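You operate a simulated robot arm through the tools that you are given. There is no shell and no other tool.

The job below is to be done with a simulated robot arm. You get a single attempt, and the scene is never put back.

Task
Fill the sink to its green band and soak the dirty scoop clean.
Fine: drain knob to hold first, tap off before the soak; put the scoop back where it was and let the water out. Where these are worked on the way, their far stop is far enough and under half their travel is too little: drain knob.

It is judged by the outcome, as a careful person would: the job done as asked, and still so three seconds after it is handed in. It fails if anything else is knocked over, pushed out of place, dropped, spilled or broken.

Robot
A 7-joint arm with a fingered hand, fixed in place. Base frame: the origin is on the floor under the middle of its stand, x ahead of it, y to its left, z up. Lengths are in m, angles in rad, forces in N, time in s.
With the tool pointing down near the work surface it reaches from about 0.32 to 0.74 m from the base axis. Its first joint turns from -2.897 to 2.897 rad. Payload 4 kg.
The tool frame sits at the grasp point between the pads (the TCP): z along the fingers, y along the line on which they close. The tips reach 0.026 m beyond it. The gripper opens to 0.132 m; its body begins 0.073 m behind the TCP. The gripper is a hand of 4 fingers: y runs from the thumb to the fingers, the wrist lies at [0, 0, -0.239] in the tool frame, and closing takes about 1.5 s.
Orientation is that of the tool frame in the base frame, as a unit quaternion [w, x, y, z]. With the fingers straight down and closing along the base's y, the tool's x points along the base's -x, its y along +y and its z along -z.

Tools
- The arm moves only by the tool move_arm. Its argument "increments" is a list of rows, each a list of 6 numbers: the shift along the tool's x, y, z in m, then the turn, a rotation vector about the tool's x, y, z in degrees. In form: [[x, y, z, wx, wy, wz], ...]. A call has 1 to 20 rows; each row shifts and turns the commanded pose from where the row before left it, along the tool's axes as they then stand. "hand" is the closure, from 0 (fully open) to 1 (shut), set as the call begins (left out, the last holds). Rows are played at 5 a second. More than 0.05 m and 0.15 rad between two rows, or a gripper value outside its range, and nothing of the call is played. Where a pose cannot be reached the arm comes as near as it can. A force on the tool above 40 N (or 10 N above the force at the start of the call, whichever is more), or a blocked arm, ends the call early, and 0.2 s more pass. The fingers move at their own pace (about 0.072 m/s each) and stop on an object; they squeeze with about 23 N. The grip force told is the motor's: it shows also when the fingers shut on nothing. Time passes only in rows, and 0.2 s behind the last, so rows that do not move let the fingers close. The reply holds the time, the measured pose of the TCP, the force on the tool along the base axes, the opening and the grip force, in the units named above and with some noise, with the torque about the TCP (base axes, N m) and any sound that the robot's microphone picked up, and new pictures: "show" is both (left out), scene, wrist or none.
- Cameras (640 x 400 px; columns grow to the right, rows downward): "scene" is fixed at [0.2174, -0.6483, 1.5048]; the picture's right is [0.94, -0.34, 0.00], its down [-0.16, -0.43, -0.89] and it looks along [0.30, 0.83, -0.46] (base axes); focal length 363 px, centre (320, 200). "wrist" rides on the gripper at [0.068, 0.002, -0.097] in the tool frame; the picture's right is [-0.03, 1.00, 0.00], its down [-0.82, -0.02, -0.58] and it looks along [-0.58, -0.01, 0.82] (tool axes); focal length 270 px, centre (320, 200). There is no depth. A picture from a camera that has moved, and an enlarged one, comes with that camera's place and axes in the base frame and with its lens.
- move_column(by): slides the trunk up (or, below 0, down) by that many m; the arm rides with it, the base frame stays. It gives what a move gives, with no picture.
- move_fingers(finger1, finger2, finger3, thumb_bend): sets how far each is bent, from 0 (flat) to 1 (curled in); at 0.3 the hand is open as for a grip, at 0.7 the pads meet at the TCP. One left out holds its place. A second passes; each finger stops where it meets its share of the squeeze, and holds until it gets a number again. A gripper value or a shape takes the hand back. It gives what a move gives, with no picture; readings hold the bend of each and the force on the fingers (four entries, about 0 where the hand has none), thumb and palm.
- set_grasp(shape): the hand has 4 fingers and takes this shape, open, in about a second: jaw (thumb against the fingers, like two jaws); tri (thumb and two fingers); tip (a fingertip pinch); poke (one finger out to press); point (the index stretched); flat (the hand flat); cup (the hand cupped); fist (a fist). The gripper value then closes the fingers along that shape, each until it touches; the sizes above hold for jaw. It gives what a move gives, with no picture.
- zoom(camera, box): a new picture of the part [left, top, right, bottom] of that camera's present view, enlarged. No time passes.
- hand_in(): hands the job in; it is judged then, once.

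Places have to be worked out from the pictures, the camera data and where the tool is seen. Open the gripper and draw the arm clear of the work before you hand the job in, unless the task says otherwise.

The tools are called after "Call:" by a JSON object that holds its "name" and its "arguments". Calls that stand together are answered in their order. move_arm: Moves the arm, as the interface text tells. Its arguments: {"type":"object","properties":{"increments":{"type":"array","items":{"type":"array","items":{"type":"number"}}},"hand":{"type":"number"},"show":{"type":"string","enum":["both","scene","wrist","none"]}},"required":["increments"]} The other tools are called the same way: move_column (by) moves the trunk up or down; set_grasp (shape) gives the hand a shape; move_fingers (finger1, finger2, finger3, thumb_bend) moves the fingers one by one; zoom (camera, box) takes an enlarged picture of a part of a camera's view; hand_in () hands the job in.

At the start:

```text
time_s: 0.0
ee_pos: [0.3118, 0.3757, 1.1306]
ee_rot: [0.0, -0.001, 1.0, 0.0]
contact_force: [0.1, 0.6, 0.0]
moment: [0.03, 0.06, -0.03]
gripper_width: 0.132
grasp_force: 0.1
shape: jaw
bend: [0.3, 0.3, 0.3, 0.3]
finger forces: [0.1, 0.0, 0.1, 0.0, 0.0, 0.0]
trunk travel left (down, up): [-0.4, 0.19]
```

scene: 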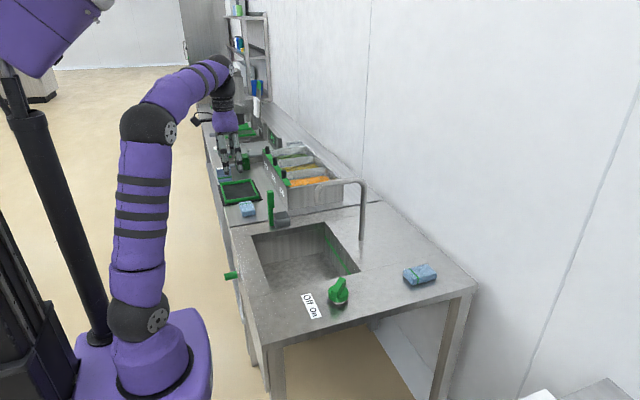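
wrist: 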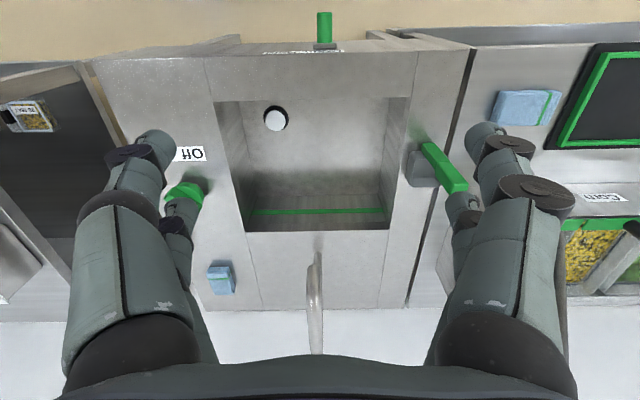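

I'll start by looking closer at the sink, the controls and the things around it before moving anything.

Call:
{"name": "zoom", "arguments": {"camera": "scene", "box": [200, 170, 480, 345]}}

Call:
{"name": "zoom", "arguments": {"camera": "scene", "box": [190, 110, 350, 230]}}

Call:
{"name": "zoom", "arguments": {"camera": "wrist", "box": [180, 0, 500, 200]}}

Call:
{"name": "zoom", "arguments": {"camera": "wrist", "box": [120, 100, 480, 325]}}

```text
2.29 times, centred on (340, 258) of scene
camera zoom: at [0.2174, -0.6483, 1.5048], right [0.94, -0.34, 0.0], down [-0.16, -0.43, -0.89], along [0.3, 0.83, -0.46], focal length 830 px, centre (274, 69)
```

zoom: 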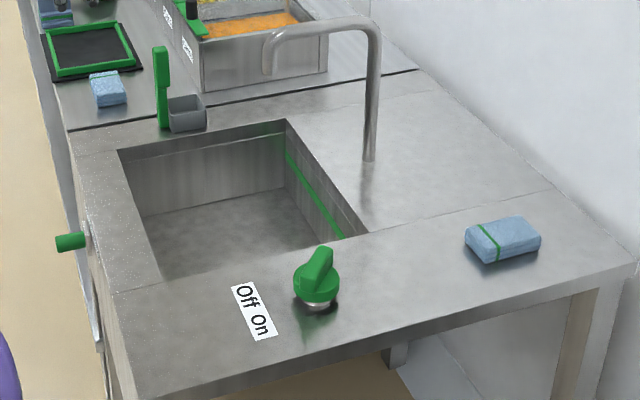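

```text
3.33 times, centred on (270, 170) of scene
camera zoom: at [0.2174, -0.6483, 1.5048], right [0.94, -0.34, 0.0], down [-0.16, -0.43, -0.89], along [0.3, 0.83, -0.46], focal length 1210 px, centre (487, 300)
```

zoom: 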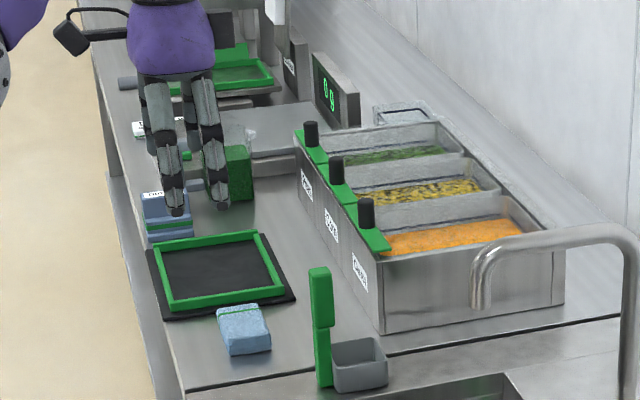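

```text
2.00 times, centred on (340, 100) of wrist
camera zoom: at [0.2427, 0.378, 1.2265], right [0.03, 1.0, 0.0], down [0.82, -0.02, 0.58], along [0.58, -0.01, -0.82], focal length 541 px, centre (280, 400)
```

zoom: 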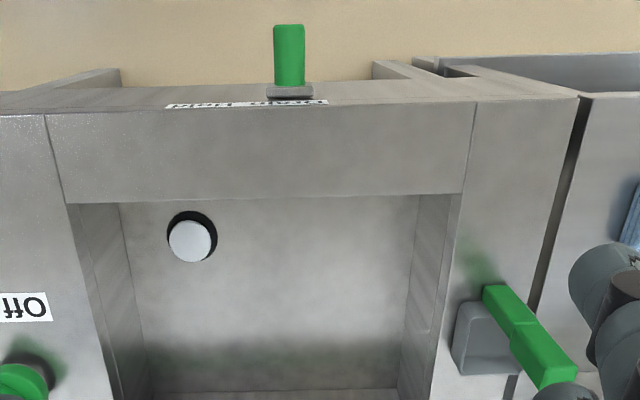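

```text
1.78 times, centred on (300, 212) of wrist
camera zoom: at [0.2427, 0.378, 1.2265], right [0.03, 1.0, 0.0], down [0.82, -0.02, 0.58], along [0.58, -0.01, -0.82], focal length 480 px, centre (356, 178)
```

zoom: 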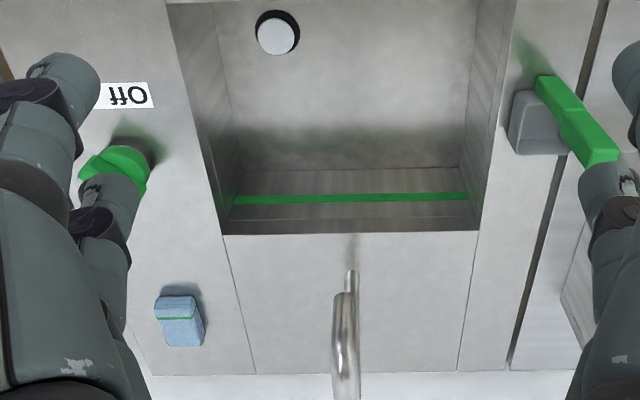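

Wrist view shows the sink (about x 0.37–0.67, y 0.20–0.53, counter top near z 0.75), the tap knob at left and the drain knob on the front. I'll zoom on the front label and the scoop to read them.

Call:
{"name": "zoom", "arguments": {"camera": "wrist", "box": [230, 0, 390, 100]}}

Call:
{"name": "zoom", "arguments": {"camera": "scene", "box": [215, 245, 295, 295]}}

Call:
{"name": "zoom", "arguments": {"camera": "scene", "box": [290, 265, 370, 315]}}

Call:
{"name": "zoom", "arguments": {"camera": "scene", "box": [240, 180, 320, 230]}}

```text
4.00 times, centred on (310, 50) of wrist
camera zoom: at [0.2427, 0.378, 1.2265], right [0.03, 1.0, 0.0], down [0.82, -0.02, 0.58], along [0.58, -0.01, -0.82], focal length 1081 px, centre (360, 800)
```

zoom: 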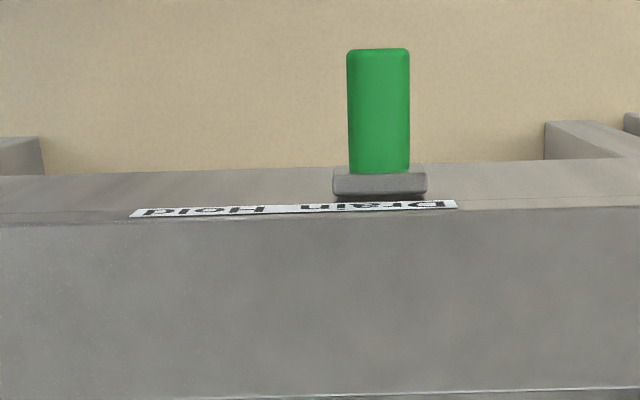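

```text
8.00 times, centred on (255, 270) of scene
camera zoom: at [0.2174, -0.6483, 1.5048], right [0.94, -0.34, 0.0], down [-0.16, -0.43, -0.89], along [0.3, 0.83, -0.46], focal length 2904 px, centre (840, -360)
```

zoom: 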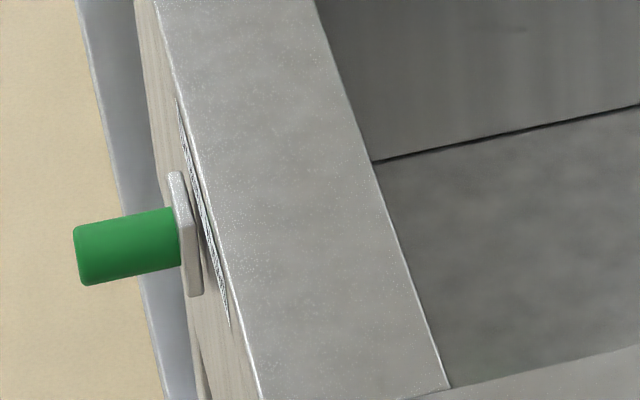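

```text
8.00 times, centred on (330, 290) of scene
camera zoom: at [0.2174, -0.6483, 1.5048], right [0.94, -0.34, 0.0], down [-0.16, -0.43, -0.89], along [0.3, 0.83, -0.46], focal length 2904 px, centre (240, -520)
```

zoom: 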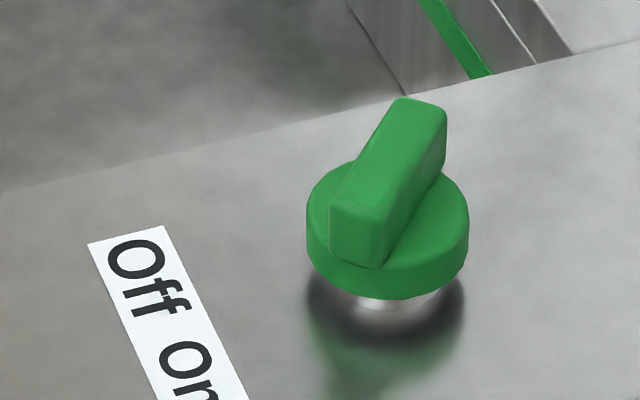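

```text
8.00 times, centred on (280, 205) of scene
camera zoom: at [0.2174, -0.6483, 1.5048], right [0.94, -0.34, 0.0], down [-0.16, -0.43, -0.89], along [0.3, 0.83, -0.46], focal length 2904 px, centre (640, 160)
```

zoom: 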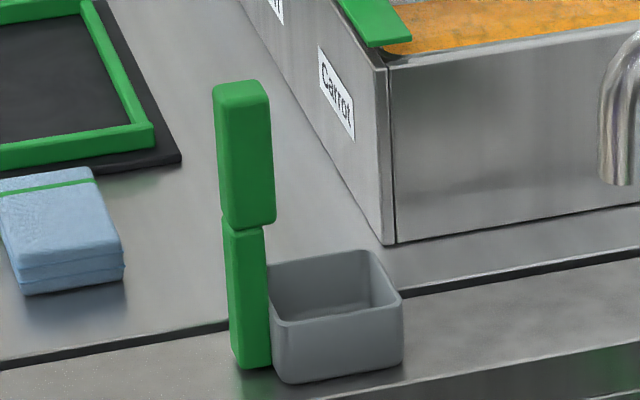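

The label on the front reads "Drain  Hold" (from the robot's side, Drain left, Hold right), knob at about (0.266, 0.385, 0.70), sitting on the Drain side; the tap knob label reads Off (left), On (right). Next I look at the hand's shape up close and the sink's green band.

Call:
{"name": "zoom", "arguments": {"camera": "scene", "box": [190, 100, 270, 180]}}

Call:
{"name": "zoom", "arguments": {"camera": "wrist", "box": [230, 160, 410, 260]}}

Call:
{"name": "zoom", "arguments": {"camera": "wrist", "box": [390, 120, 500, 220]}}

Call:
{"name": "zoom", "arguments": {"camera": "scene", "box": [240, 215, 370, 300]}}

```text
5.00 times, centred on (230, 140) of scene
camera zoom: at [0.2174, -0.6483, 1.5048], right [0.94, -0.34, 0.0], down [-0.16, -0.43, -0.89], along [0.3, 0.83, -0.46], focal length 1815 px, centre (770, 500)
```

zoom: 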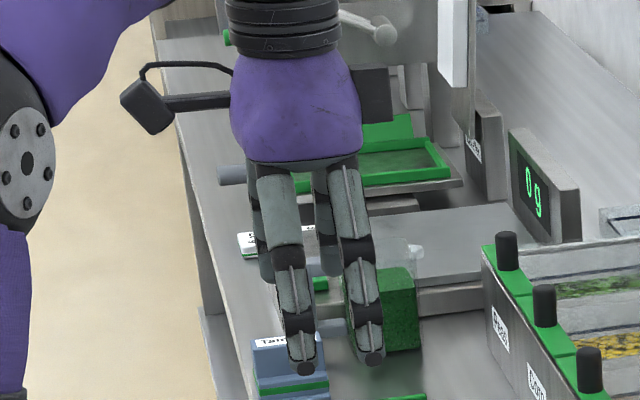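

```text
3.56 times, centred on (320, 210) of wrist
camera zoom: at [0.2427, 0.378, 1.2265], right [0.03, 1.0, 0.0], down [0.82, -0.02, 0.58], along [0.58, -0.01, -0.82], focal length 961 px, centre (320, 164)
```

zoom: 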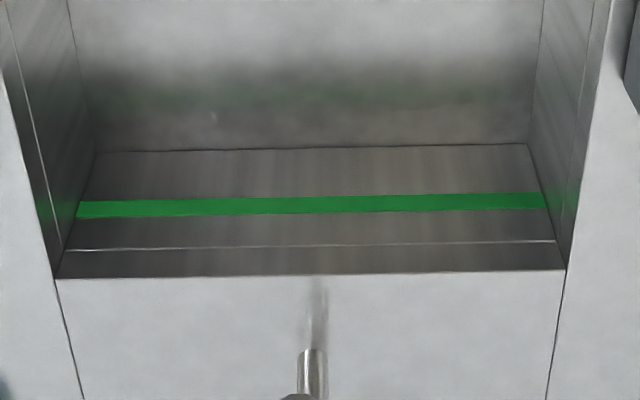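

```text
4.00 times, centred on (445, 170) of wrist
camera zoom: at [0.2427, 0.378, 1.2265], right [0.03, 1.0, 0.0], down [0.82, -0.02, 0.58], along [0.58, -0.01, -0.82], focal length 1081 px, centre (-180, 320)
```

zoom: 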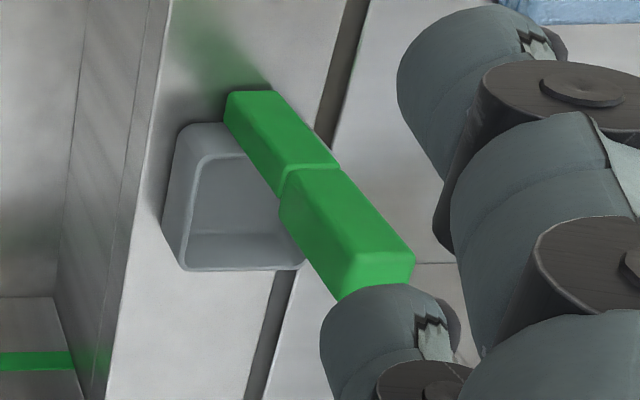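

```text
4.71 times, centred on (305, 258) of scene
camera zoom: at [0.2174, -0.6483, 1.5048], right [0.94, -0.34, 0.0], down [-0.16, -0.43, -0.89], along [0.3, 0.83, -0.46], focal length 1708 px, centre (391, -71)
```

zoom: 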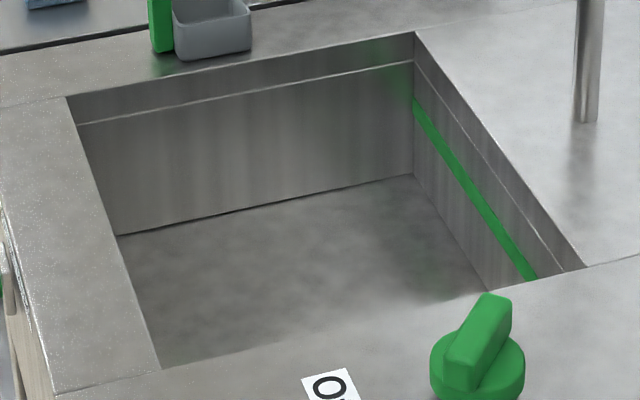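

The hand has two pads on each side (about ±0.02 m along x, tips 0.026 below the TCP), so it can straddle the drain knob from above in front of the counter edge. I descend to z ≈ 0.85 over it and look.

Call:
{"name": "move_arm", "arguments": {"increments": [[0.0103, 0.0016, 0.03, 0, 0, 0], [0.0103, 0.0016, 0.04, 0, 0, 0], [0.0103, 0.0016, 0.04, 0, 0, 0], [0.0103, 0.0016, 0.04, 0, 0, 0], [0.0103, 0.0016, 0.04, 0, 0, 0], [0.0103, 0.0016, 0.04, 0, 0, 0], [0.0103, 0.0016, 0.04, 0, 0, 0], [0, 0, 0.01, 0, 0, 0]], "hand": 0}}

```text
time_s: 1.8
ee_pos: [0.2403, 0.3861, 0.8497]
ee_rot: [0.0, -0.002, 1.0, 0.0]
contact_force: [0.6, -0.5, 0.4]
moment: [0.02, 0.0, 0.01]
gripper_width: 0.1318
grasp_force: 0.0
shape: jaw
bend: [0.3, 0.3, 0.3, 0.3]
finger forces: [0.1, 0.0, 0.1, 0.1, 0.0, 0.0]
trunk travel left (down, up): [-0.4, 0.19]
camera wrist: at [0.1708, 0.3888, 0.9457], right [0.02, 1.0, 0.0], down [0.82, -0.02, 0.58], along [0.58, -0.01, -0.82], focal length 270 px, centre (320, 200)
```

scene: 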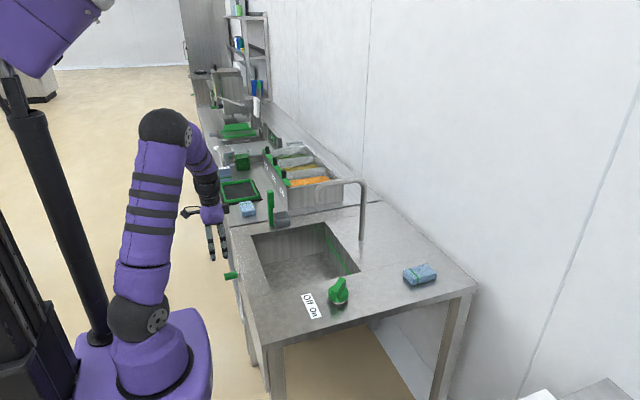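
wrist: 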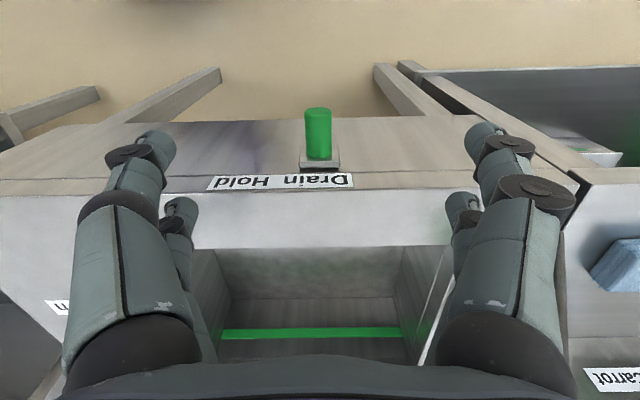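

The knob sits at y ≈ 0.385, x 0.248–0.295, front face at x ≈ 0.30, under "Drain"; Hold is about 0.07 m toward −y. I lower the open hand so the pads straddle the knob, then partly close without squeezing.

Call:
{"name": "move_arm", "arguments": {"increments": [[-0.004, 0, 0.04, 0, 0, 0], [-0.004, 0, 0.04, 0, 0, 0], [0, 0, 0.035, 0, 0, 0], [0, 0, 0.024, 0, 0, 0], [0, 0, 0, 0, 0, 0]], "hand": 0, "show": "none"}}

Call:
{"name": "move_arm", "arguments": {"increments": [[0, 0, 0, 0, 0, 0], [0, 0, 0, 0, 0, 0], [0, 0, 0, 0, 0, 0], [0, 0, 0, 0, 0, 0]], "hand": 0.6}}

```text
time_s: 3.0
ee_pos: [0.248, 0.3861, 0.71]
ee_rot: [0.0, 0.0, 1.0, -0.001]
contact_force: [-0.4, -0.3, -0.7]
moment: [0.0, 0.02, -0.02]
gripper_width: 0.1319
grasp_force: 0.1
shape: jaw
bend: [0.3, 0.3, 0.3, 0.3]
finger forces: [0.0, 0.0, 0.0, 0.0, 0.1, 0.0]
trunk travel left (down, up): [-0.4, 0.19]
```

```text
time_s: 4.0
ee_pos: [0.2475, 0.3859, 0.7115]
ee_rot: [0.0, 0.0, 1.0, 0.0]
contact_force: [0.6, 0.6, 0.0]
moment: [-0.04, 0.04, -0.01]
gripper_width: 0.0535
grasp_force: 0.1
shape: jaw
bend: [0.73, 0.73, 0.73, 0.7]
finger forces: [0.0, 0.1, 0.0, 0.0, 0.0, 0.1]
trunk travel left (down, up): [-0.4, 0.19]
camera wrist: at [0.1786, 0.3883, 0.8078], right [0.03, 1.0, 0.0], down [0.82, -0.02, 0.58], along [0.58, -0.01, -0.82], focal length 270 px, centre (320, 200)
```

scene: 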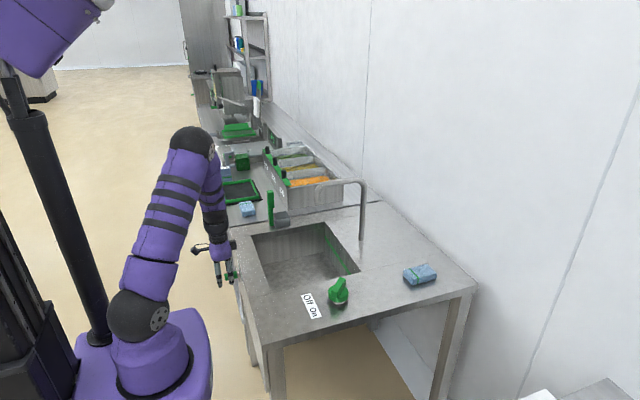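
wrist: 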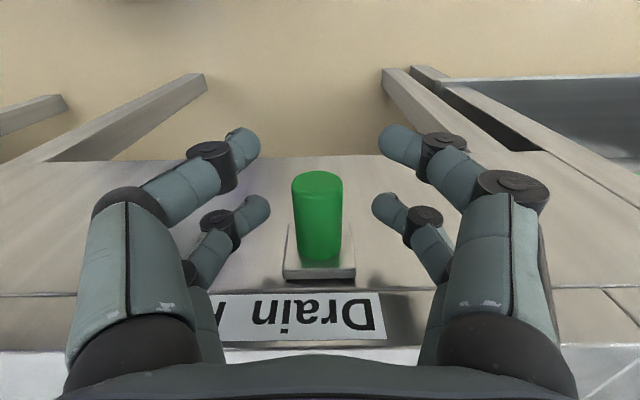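

The knob is between the pads with room on both sides. I slide the hand toward −y ("Hold") in small steps and watch force and pose.

Call:
{"name": "move_arm", "arguments": {"increments": [[0, -0.01, 0, 0, 0, 0], [0, -0.01, 0, 0, 0, 0], [0, -0.01, 0, 0, 0, 0], [0, -0.01, 0, 0, 0, 0], [0, -0.01, 0, 0, 0, 0]]}}

```text
time_s: 5.2
ee_pos: [0.248, 0.3369, 0.7118]
ee_rot: [0.0, 0.0, 1.0, 0.001]
contact_force: [0.5, 0.8, -0.4]
moment: [-0.01, 0.02, 0.02]
gripper_width: 0.0536
grasp_force: 0.0
shape: jaw
bend: [0.73, 0.73, 0.73, 0.7]
finger forces: [0.0, 0.5, 0.0, 0.1, 0.1, 0.0]
trunk travel left (down, up): [-0.4, 0.19]
camera wrist: at [0.1787, 0.3386, 0.8077], right [0.03, 1.0, 0.0], down [0.82, -0.02, 0.58], along [0.58, -0.01, -0.82], focal length 270 px, centre (320, 200)
```

scene: 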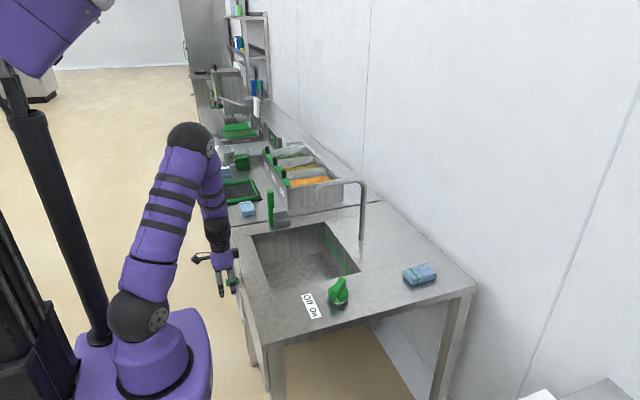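
wrist: 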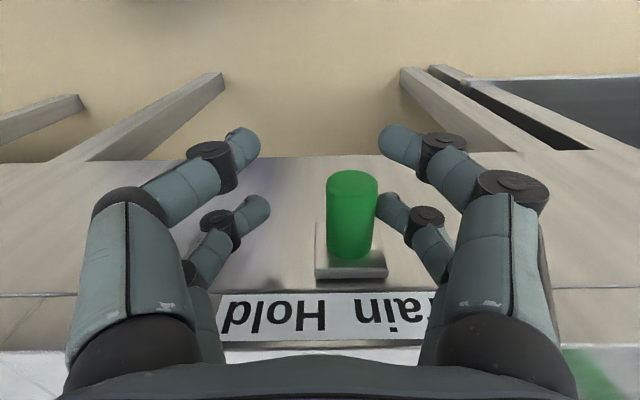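

The knob slides easily with the finger. It is about halfway to Hold, so I keep pushing until the stop.

Call:
{"name": "move_arm", "arguments": {"increments": [[0, -0.01, 0, 0, 0, 0], [0, -0.01, 0, 0, 0, 0], [0, -0.01, 0, 0, 0, 0], [0, -0.008, 0, 0, 0, 0], [0, -0.006, 0, 0, 0, 0]]}}

```text
time_s: 6.4
ee_pos: [0.2476, 0.2935, 0.7111]
ee_rot: [0.0, -0.002, 1.0, 0.001]
contact_force: [0.2, 3.9, 1.2]
moment: [0.08, -0.01, 0.08]
gripper_width: 0.0553
grasp_force: 0.1
shape: jaw
bend: [0.73, 0.72, 0.73, 0.7]
finger forces: [0.1, 3.4, 0.0, 0.0, 0.0, 0.0]
trunk travel left (down, up): [-0.4, 0.19]
camera wrist: at [0.1784, 0.2951, 0.8079], right [0.02, 1.0, 0.0], down [0.82, -0.02, 0.58], along [0.58, -0.01, -0.82], focal length 270 px, centre (320, 200)
```

scene: 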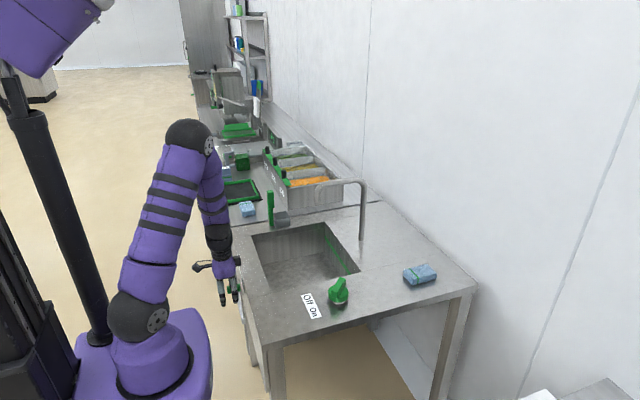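
wrist: 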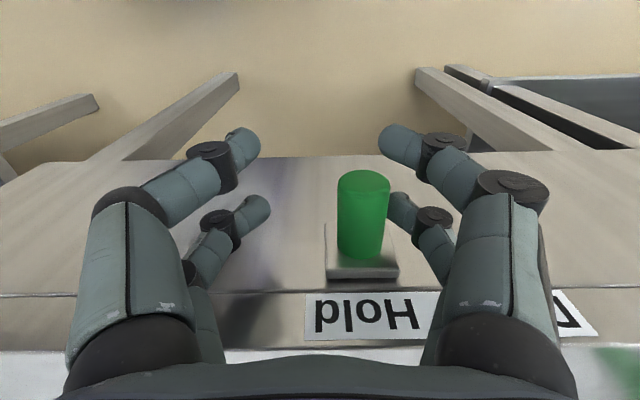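

Force rose to about 4 N and the knob stands under "Hold", so it seems to be at the stop. I push a few more mm to confirm it no longer moves.

Call:
{"name": "move_arm", "arguments": {"increments": [[0, -0.006, 0, 0, 0, 0], [0, -0.004, 0, 0, 0, 0], [0, 0, 0, 0, 0, 0]], "show": "wrist"}}

```text
time_s: 7.2
ee_pos: [0.2487, 0.2838, 0.7099]
ee_rot: [0.0, 0.0, 1.0, 0.0]
contact_force: [-1.4, 7.8, 2.0]
moment: [0.23, -0.04, 0.19]
gripper_width: 0.0578
grasp_force: 0.0
shape: jaw
bend: [0.73, 0.71, 0.73, 0.7]
finger forces: [0.0, 7.9, 0.0, 0.0, 0.0, 0.0]
trunk travel left (down, up): [-0.4, 0.19]
camera wrist: at [0.1786, 0.2855, 0.8075], right [0.02, 1.0, 0.0], down [0.82, -0.02, 0.58], along [0.58, -0.01, -0.82], focal length 270 px, centre (320, 200)
```

wrist: 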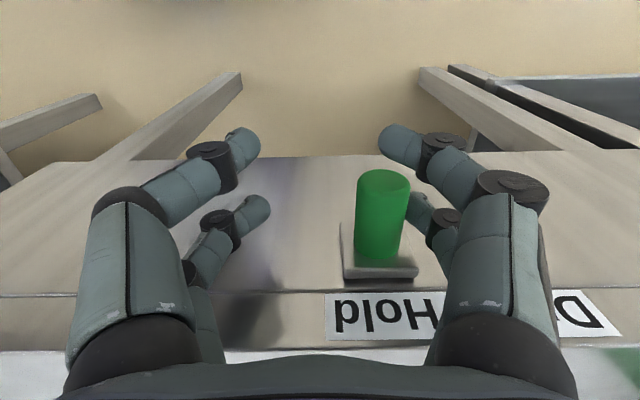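

The label and knob shifted together in the view (20 px each), so the knob is against its Hold stop. I back off the contact, open, rise and travel to view the tap knob.

Call:
{"name": "move_arm", "arguments": {"increments": [[0, 0.012, 0, 0, 0, 0], [0, 0.008, 0, 0, 0, 0], [0, 0, 0, 0, 0, 0], [0, 0, 0, 0, 0, 0], [0, 0, 0, 0, 0, 0]], "hand": 0.2, "show": "wrist"}}

Call:
{"name": "move_arm", "arguments": {"increments": [[0, 0, -0.02, 0, 0, 0], [0, 0, -0.04, 0, 0, 0], [0, 0, -0.045, 0, 0, 0], [0, 0, -0.045, 0, 0, 0], [0, 0, -0.045, 0, 0, 0], [0, 0, -0.045, 0, 0, 0], [-0.028, -0.032, 0, 0, 0, 0], [-0.028, -0.032, 0, 0, 0, 0], [-0.028, -0.032, 0, 0, 0, 0], [-0.028, -0.032, 0, 0, 0, 0], [-0.028, -0.032, 0, 0, 0, 0], [-0.028, -0.032, 0, 0, 0, 0], [0, 0, 0, 0, 0, 0]], "hand": 0.2}}

```text
time_s: 8.4
ee_pos: [0.2478, 0.3027, 0.7116]
ee_rot: [0.0, 0.001, 1.0, 0.0]
contact_force: [0.6, 0.5, 0.5]
moment: [-0.04, 0.01, -0.04]
gripper_width: 0.1052
grasp_force: 0.1
shape: jaw
bend: [0.59, 0.59, 0.59, 0.45]
finger forces: [0.0, 0.0, 0.0, 0.0, 0.0, 0.1]
trunk travel left (down, up): [-0.4, 0.19]
camera wrist: at [0.1784, 0.3049, 0.8079], right [0.03, 1.0, 0.0], down [0.82, -0.02, 0.58], along [0.58, -0.01, -0.82], focal length 270 px, centre (320, 200)
```

wrist: 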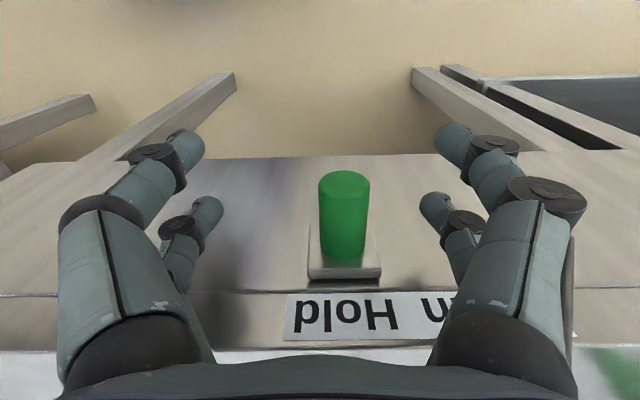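

```text
time_s: 11.2
ee_pos: [0.4163, 0.1099, 0.9508]
ee_rot: [0.0, 0.001, 1.0, 0.0]
contact_force: [0.1, -0.5, -0.8]
moment: [-0.02, 0.01, -0.04]
gripper_width: 0.1054
grasp_force: 0.0
shape: jaw
bend: [0.59, 0.59, 0.59, 0.45]
finger forces: [0.1, 0.1, 0.0, 0.0, 0.0, 0.0]
trunk travel left (down, up): [-0.4, 0.19]
camera wrist: at [0.3474, 0.1125, 1.0472], right [0.03, 1.0, 0.0], down [0.82, -0.02, 0.58], along [0.58, -0.01, -0.82], focal length 270 px, centre (320, 200)
```

scene: 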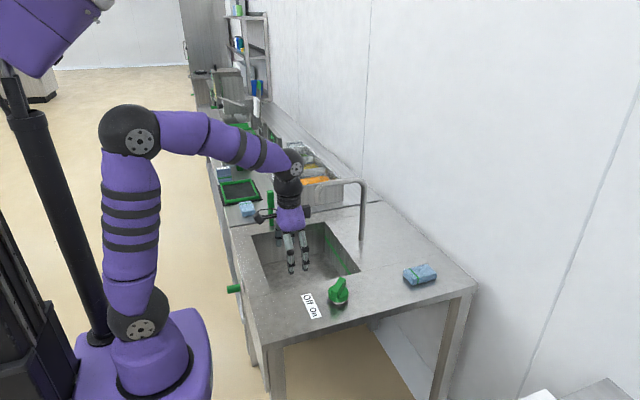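
wrist: 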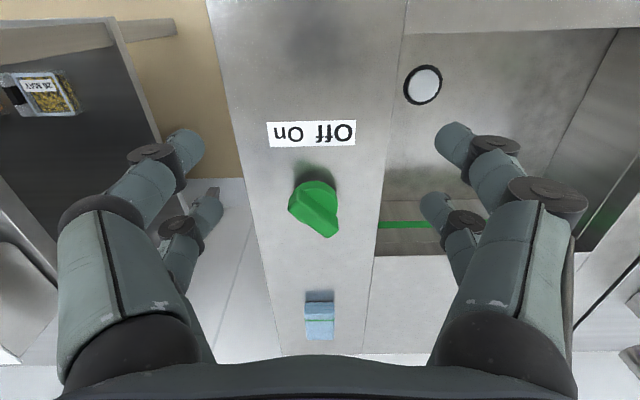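

The tap knob is now in clear view. I zoom to measure its centre and the bar's direction.

Call:
{"name": "zoom", "arguments": {"camera": "wrist", "box": [250, 150, 378, 250]}}

Call:
{"name": "zoom", "arguments": {"camera": "wrist", "box": [360, 40, 520, 260]}}

```text
4.00 times, centred on (314, 200) of wrist
camera zoom: at [0.3474, 0.1125, 1.0472], right [0.03, 1.0, 0.0], down [0.82, -0.02, 0.58], along [0.58, -0.01, -0.82], focal length 1081 px, centre (344, 200)
```

zoom: 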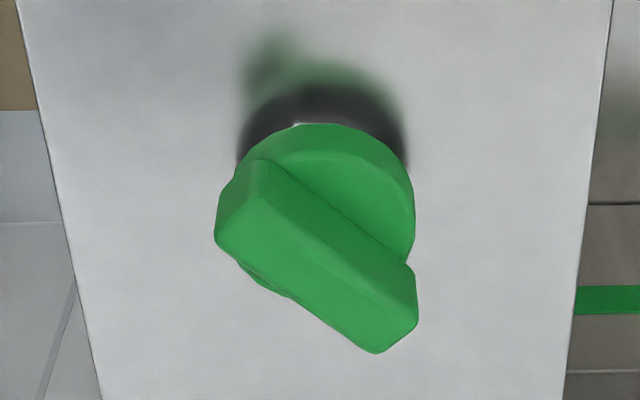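

```text
1.82 times, centred on (440, 150) of wrist
camera zoom: at [0.3474, 0.1125, 1.0472], right [0.03, 1.0, 0.0], down [0.82, -0.02, 0.58], along [0.58, -0.01, -0.82], focal length 491 px, centre (102, 291)
```

zoom: 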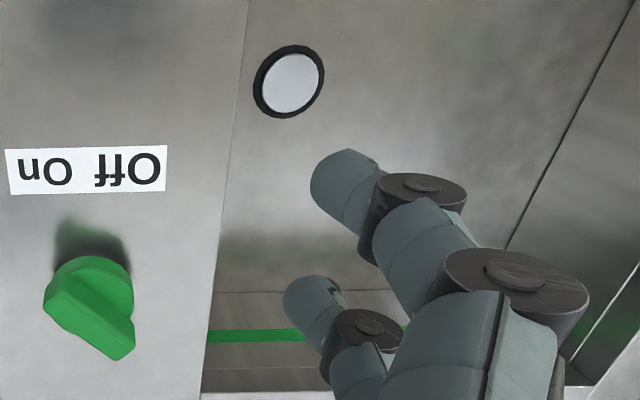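

I estimate the bar's centre at (0.546, 0.104), top z ≈ 0.80, pointing about 40–45° left of straight ahead (Off side), so On should be a clockwise turn seen from above. I move above it and yaw the hand so the pads close across the bar.

Call:
{"name": "move_arm", "arguments": {"increments": [[-0.0323, -0.0015, 0.018, 0, 0, 0], [-0.0323, -0.0015, 0.018, 0, 0, 0], [-0.0323, -0.0015, 0.018, 0, 0, 0], [-0.0323, -0.0015, 0.018, 0, 0, 0], [0, 0, 0, 0, 0, -7.5], [0, 0, 0, 0, 0, -7.5], [0, 0, 0, 0, 0, -7.5], [0, 0, 0, 0, 0, -7.5], [0, 0, 0, 0, 0, -7.5], [0, 0, 0, 0, 0, -7.5], [0, 0, 0, 0, 0, 0]], "hand": 0.2}}

```text
time_s: 13.6
ee_pos: [0.5457, 0.1055, 0.8801]
ee_rot: [0.001, -0.384, 0.923, 0.0]
contact_force: [-0.1, 0.5, -0.2]
moment: [0.0, -0.04, -0.01]
gripper_width: 0.1052
grasp_force: 0.1
shape: jaw
bend: [0.59, 0.59, 0.59, 0.45]
finger forces: [0.0, 0.0, 0.1, 0.0, 0.1, 0.1]
trunk travel left (down, up): [-0.4, 0.19]
camera wrist: at [0.4947, 0.0584, 0.9754], right [-0.69, 0.72, 0.0], down [0.59, 0.56, 0.58], along [0.42, 0.4, -0.82], focal length 270 px, centre (320, 200)
```

scene: 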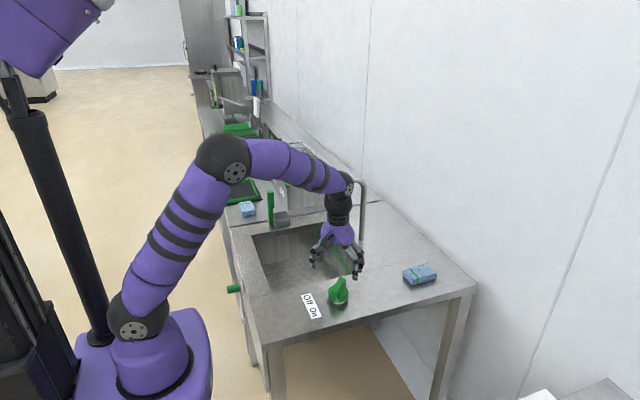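
wrist: 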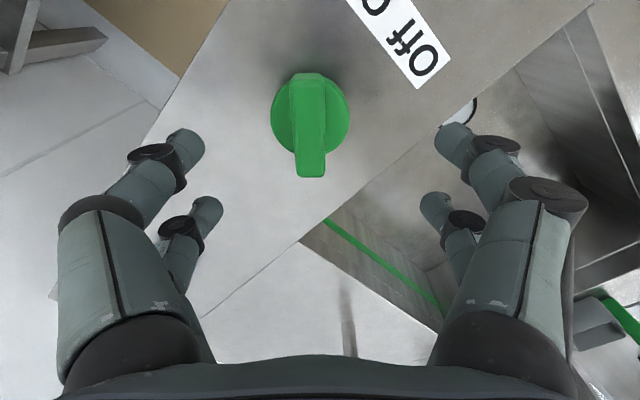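

The bar is nearly aligned with the hand's x axis but slightly off centre. I zoom to measure the offset before going down.

Call:
{"name": "zoom", "arguments": {"camera": "wrist", "box": [246, 60, 374, 190]}}

```text
3.08 times, centred on (310, 125) of wrist
camera zoom: at [0.4947, 0.0584, 0.9754], right [-0.69, 0.72, 0.0], down [0.59, 0.56, 0.58], along [0.42, 0.4, -0.82], focal length 832 px, centre (351, 431)
```

zoom: 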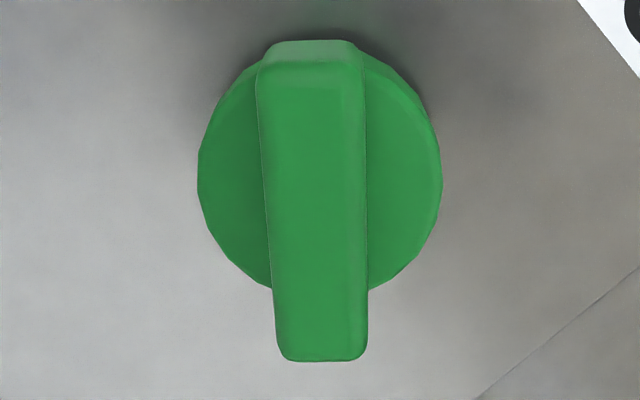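

The bar is aligned within 1° and lies 7 mm toward the thumb; top about z 0.796. I shift, lower to TCP z ≈ 0.804 so the tips stay above the disc, and close on the bar.

Call:
{"name": "move_arm", "arguments": {"increments": [[0, -0.0072, 0.0, 0, 0, 0], [0, 0, 0.03, 0, 0, 0], [0, 0, 0.03, 0, 0, 0], [0, 0, 0.016, 0, 0, 0], [0, 0, 0, 0, 0, 0]], "hand": 0.2, "show": "wrist"}}

Call:
{"name": "move_arm", "arguments": {"increments": [[0, 0, 0, 0, 0, 0], [0, 0, 0, 0, 0, 0], [0, 0, 0, 0, 0, 0], [0, 0, 0, 0, 0, 0], [0, 0, 0, 0, 0, 0], [0, 0, 0, 0, 0, 0]], "hand": 0.95}}

```text
time_s: 14.8
ee_pos: [0.5489, 0.1016, 0.8029]
ee_rot: [0.0, -0.382, 0.924, 0.0]
contact_force: [-0.1, -0.8, 0.0]
moment: [0.01, 0.03, 0.03]
gripper_width: 0.1054
grasp_force: 0.0
shape: jaw
bend: [0.59, 0.59, 0.59, 0.45]
finger forces: [0.0, 0.0, 0.1, 0.0, 0.0, 0.0]
trunk travel left (down, up): [-0.4, 0.19]
camera wrist: at [0.4995, 0.0541, 0.8988], right [-0.69, 0.72, 0.0], down [0.59, 0.56, 0.58], along [0.42, 0.4, -0.82], focal length 270 px, centre (320, 200)
```

wrist: 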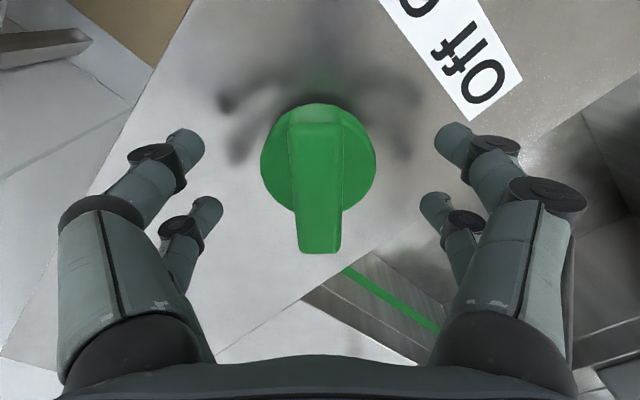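

```text
time_s: 16.2
ee_pos: [0.5491, 0.1017, 0.8044]
ee_rot: [0.001, -0.382, 0.924, 0.0]
contact_force: [-0.1, 2.6, 9.2]
moment: [-0.06, 0.0, 0.01]
gripper_width: 0.0351
grasp_force: 23.2
shape: jaw
bend: [0.74, 0.74, 0.74, 0.7]
finger forces: [21.5, 21.4, 19.8, 0.1, 19.8, 0.1]
trunk travel left (down, up): [-0.4, 0.19]
camera wrist: at [0.4993, 0.0544, 0.8999], right [-0.69, 0.72, 0.0], down [0.59, 0.56, 0.58], along [0.42, 0.4, -0.82], focal length 270 px, centre (320, 200)
```

scene: 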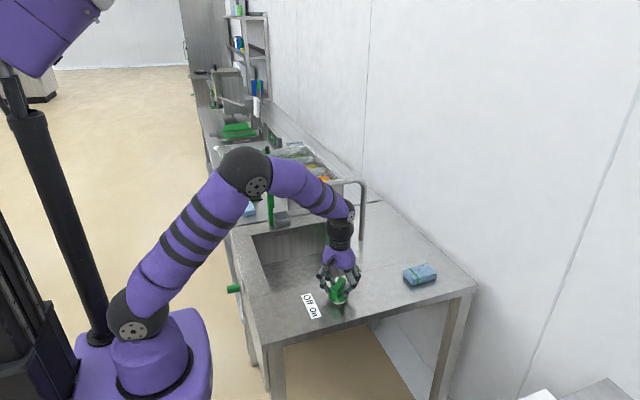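
wrist: 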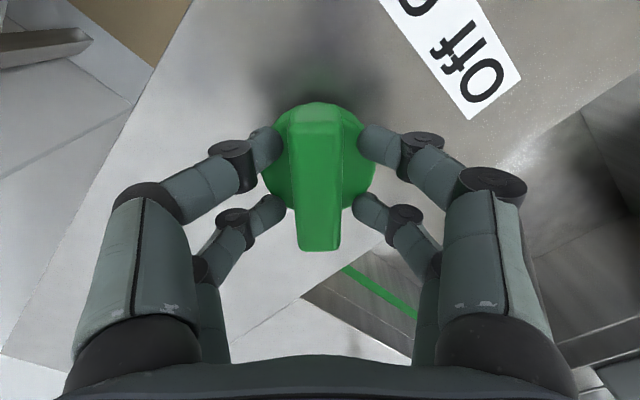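

All four fingers grip the bar with about 20 N each. I turn clockwise (tool +z) a little, 20°, to see whether it moves and whether water starts.

Call:
{"name": "move_arm", "arguments": {"increments": [[0, 0, -0.001, 0, 0, 5], [0, 0, 0, 0, 0, 5], [0, 0, 0, 0, 0, 5], [0, 0, 0, 0, 0, 5]]}}

```text
time_s: 17.2
ee_pos: [0.5506, 0.1019, 0.8041]
ee_rot: [0.0, -0.216, 0.976, -0.001]
contact_force: [3.8, 3.9, 0.9]
moment: [0.09, -0.11, 0.07]
gripper_width: 0.0348
grasp_force: 22.8
shape: jaw
bend: [0.73, 0.73, 0.74, 0.7]
finger forces: [20.8, 21.8, 20.7, 0.1, 18.6, 0.0]
trunk travel left (down, up): [-0.4, 0.19]
camera wrist: at [0.4869, 0.0741, 0.9001], right [-0.4, 0.92, 0.0], down [0.75, 0.33, 0.58], along [0.53, 0.23, -0.82], focal length 270 px, centre (320, 200)
```

scene: 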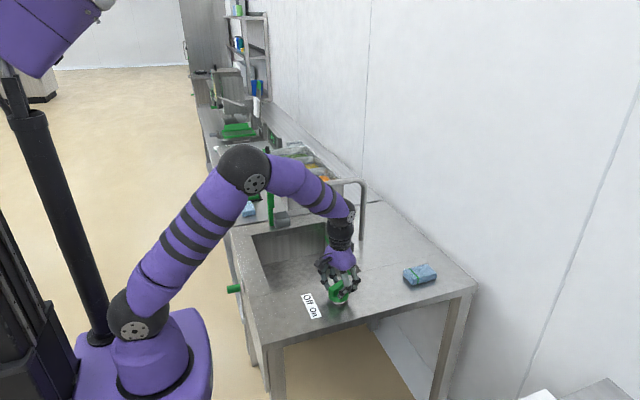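
wrist: 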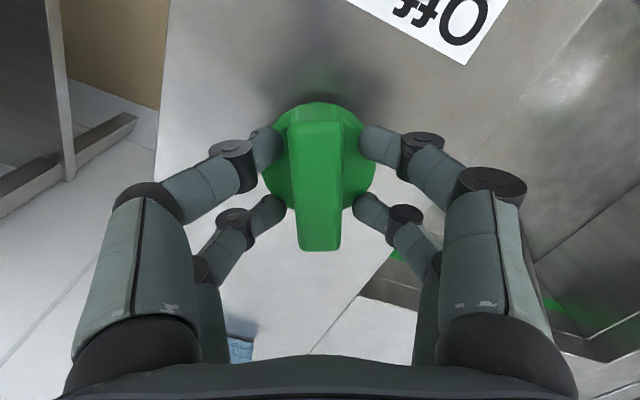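

The knob turned with the hand by 20° with hardly any torque. I check for water at the spout.

Call:
{"name": "zoom", "arguments": {"camera": "scene", "box": [240, 170, 380, 300]}}

Call:
{"name": "zoom", "arguments": {"camera": "wrist", "box": [360, 0, 640, 180]}}

```text
3.08 times, centred on (310, 235) of scene
camera zoom: at [0.2174, -0.6483, 1.5048], right [0.94, -0.34, 0.0], down [-0.16, -0.43, -0.89], along [0.3, 0.83, -0.46], focal length 1117 px, centre (351, 92)
```

zoom: 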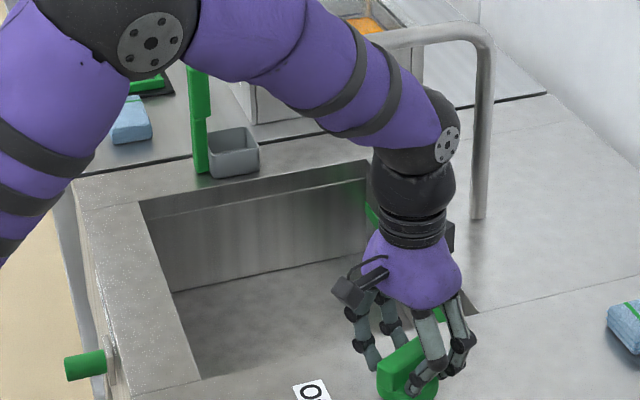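

```text
2.22 times, centred on (500, 90) of wrist
camera zoom: at [0.4869, 0.0741, 0.9001], right [-0.4, 0.92, 0.0], down [0.75, 0.33, 0.58], along [0.53, 0.23, -0.82], focal length 601 px, centre (-80, 444)
```

zoom: 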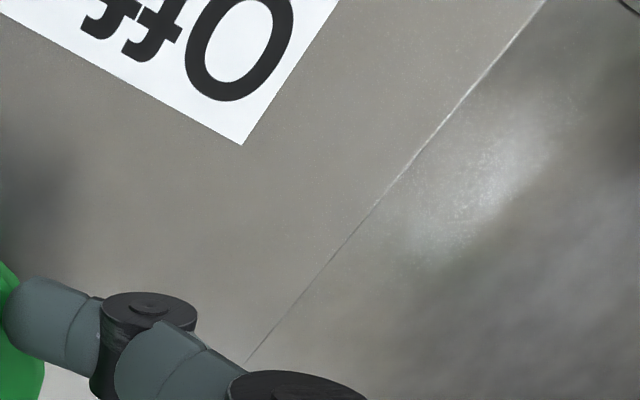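

No water yet at 20°. I go on turning clockwise in 10–15° bits, checking the picture each time.

Call:
{"name": "move_arm", "arguments": {"increments": [[0, 0, 0, 0, 0, 7], [0, 0, 0, 0, 0, 7]]}}

Call:
{"name": "zoom", "arguments": {"camera": "scene", "box": [240, 170, 380, 300]}}

```text
time_s: 17.8
ee_pos: [0.551, 0.1009, 0.8043]
ee_rot: [0.001, -0.096, 0.995, 0.0]
contact_force: [6.8, 3.6, 0.5]
moment: [0.07, -0.16, 0.03]
gripper_width: 0.0347
grasp_force: 23.3
shape: jaw
bend: [0.73, 0.73, 0.73, 0.7]
finger forces: [20.9, 22.3, 21.2, 0.0, 18.6, 0.0]
trunk travel left (down, up): [-0.4, 0.19]
camera wrist: at [0.4824, 0.0899, 0.9002], right [-0.16, 0.99, 0.0], down [0.81, 0.13, 0.58], along [0.57, 0.1, -0.82], focal length 270 px, centre (320, 200)
```

scene: 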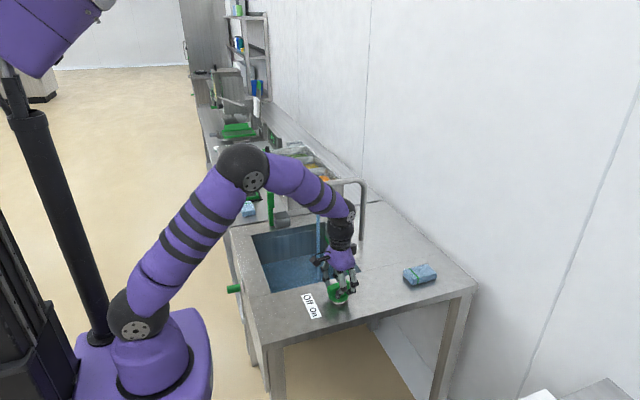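
wrist: 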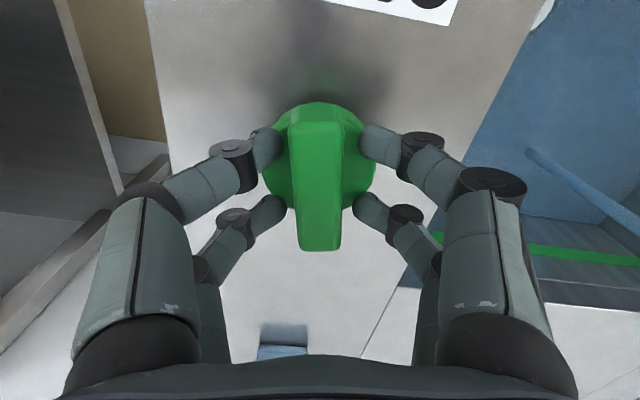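

```text
3.08 times, centred on (310, 235) of scene
camera zoom: at [0.2174, -0.6483, 1.5048], right [0.94, -0.34, 0.0], down [-0.16, -0.43, -0.89], along [0.3, 0.83, -0.46], focal length 1117 px, centre (351, 92)
```

zoom: 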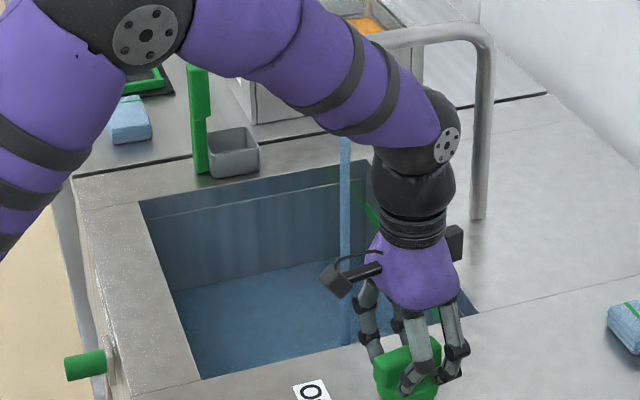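

Water is flowing and the sink looks blue. I zoom in immediately to find the water line relative to the green band.

Call:
{"name": "zoom", "arguments": {"camera": "wrist", "box": [380, 100, 640, 320]}}

Call:
{"name": "zoom", "arguments": {"camera": "scene", "box": [245, 215, 330, 300]}}

Call:
{"name": "zoom", "arguments": {"camera": "scene", "box": [310, 215, 370, 275]}}

```text
1.82 times, centred on (510, 210) of wrist
camera zoom: at [0.4824, 0.0899, 0.9002], right [-0.16, 0.99, 0.0], down [0.81, 0.13, 0.58], along [0.57, 0.1, -0.82], focal length 491 px, centre (-26, 182)
```

zoom: 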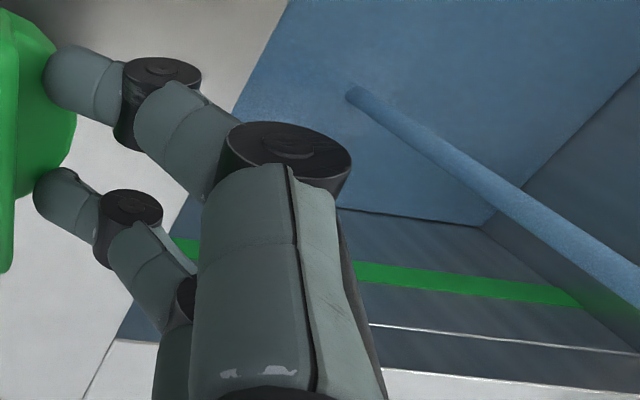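

```text
4.71 times, centred on (288, 258) of scene
camera zoom: at [0.2174, -0.6483, 1.5048], right [0.94, -0.34, 0.0], down [-0.16, -0.43, -0.89], along [0.3, 0.83, -0.46], focal length 1708 px, centre (473, -71)
```

zoom: 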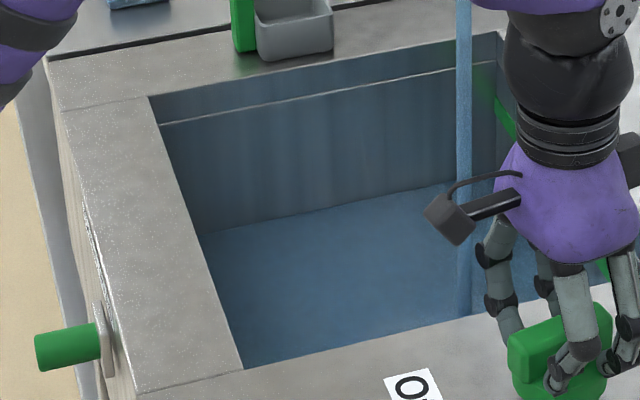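

```text
6.67 times, centred on (340, 245) of scene
camera zoom: at [0.2174, -0.6483, 1.5048], right [0.94, -0.34, 0.0], down [-0.16, -0.43, -0.89], along [0.3, 0.83, -0.46], focal length 2420 px, centre (187, -100)
```

zoom: 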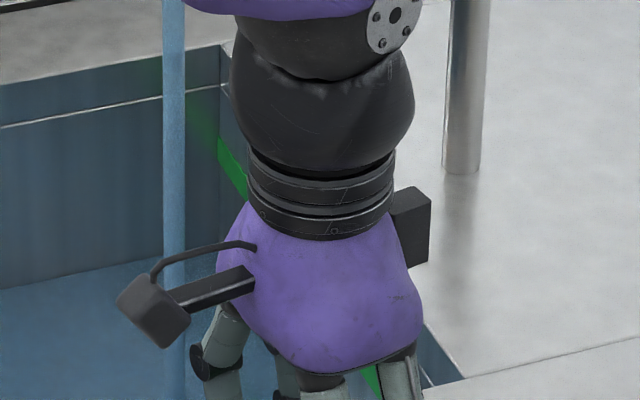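

The water surface is only just above the sink floor; the blue above is its tint on the walls. I hold here 1 s to measure the rise rate.

Call:
{"name": "move_arm", "arguments": {"increments": [[0, 0, 0, 0, 0, 0], [0, 0, 0, 0, 0, 0], [0, 0, 0, 0, 0, 0], [0, 0, 0, 0, 0, 0]]}}

Call:
{"name": "zoom", "arguments": {"camera": "scene", "box": [245, 215, 330, 300]}}

Call:
{"name": "zoom", "arguments": {"camera": "wrist", "box": [380, 100, 640, 320]}}

```text
time_s: 18.8
ee_pos: [0.5518, 0.1017, 0.8053]
ee_rot: [0.001, -0.097, 0.995, 0.0]
contact_force: [8.7, 4.6, 1.1]
moment: [0.08, -0.23, 0.03]
gripper_width: 0.0348
grasp_force: 23.1
shape: jaw
bend: [0.73, 0.73, 0.73, 0.7]
finger forces: [20.5, 22.8, 21.1, 0.1, 18.6, 0.0]
trunk travel left (down, up): [-0.4, 0.19]
camera wrist: at [0.4824, 0.0898, 0.9002], right [-0.17, 0.99, 0.0], down [0.81, 0.14, 0.58], along [0.57, 0.1, -0.82], focal length 270 px, centre (320, 200)
```

scene: 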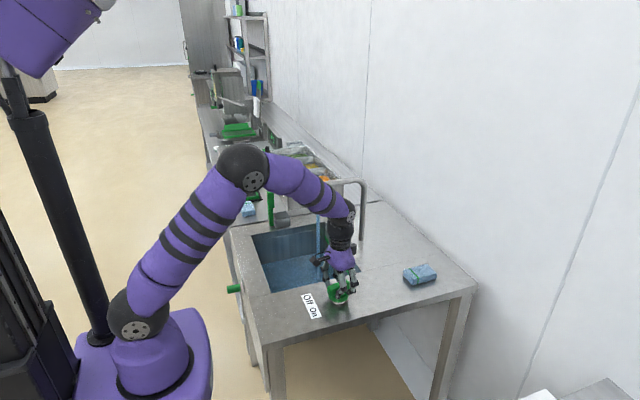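
wrist: 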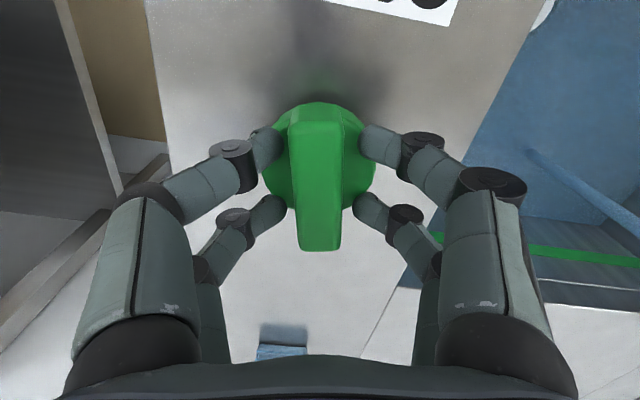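

```text
4.71 times, centred on (288, 258) of scene
camera zoom: at [0.2174, -0.6483, 1.5048], right [0.94, -0.34, 0.0], down [-0.16, -0.43, -0.89], along [0.3, 0.83, -0.46], focal length 1708 px, centre (473, -71)
```

zoom: 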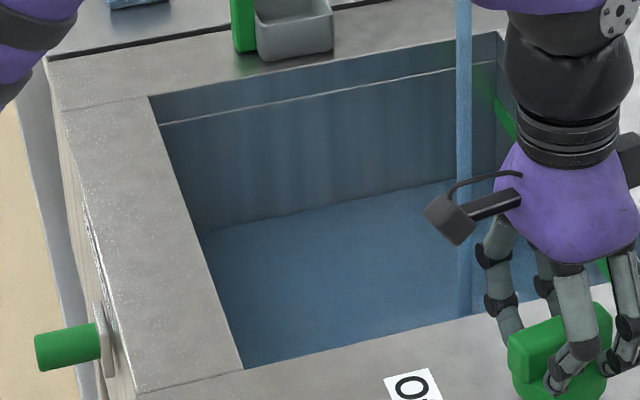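

```text
1.82 times, centred on (510, 210) of wrist
camera zoom: at [0.4824, 0.0898, 0.9002], right [-0.17, 0.99, 0.0], down [0.81, 0.14, 0.58], along [0.57, 0.1, -0.82], focal length 491 px, centre (-26, 182)
```

zoom: 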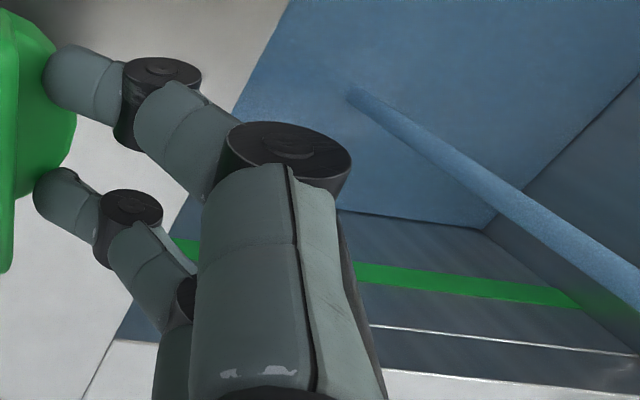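

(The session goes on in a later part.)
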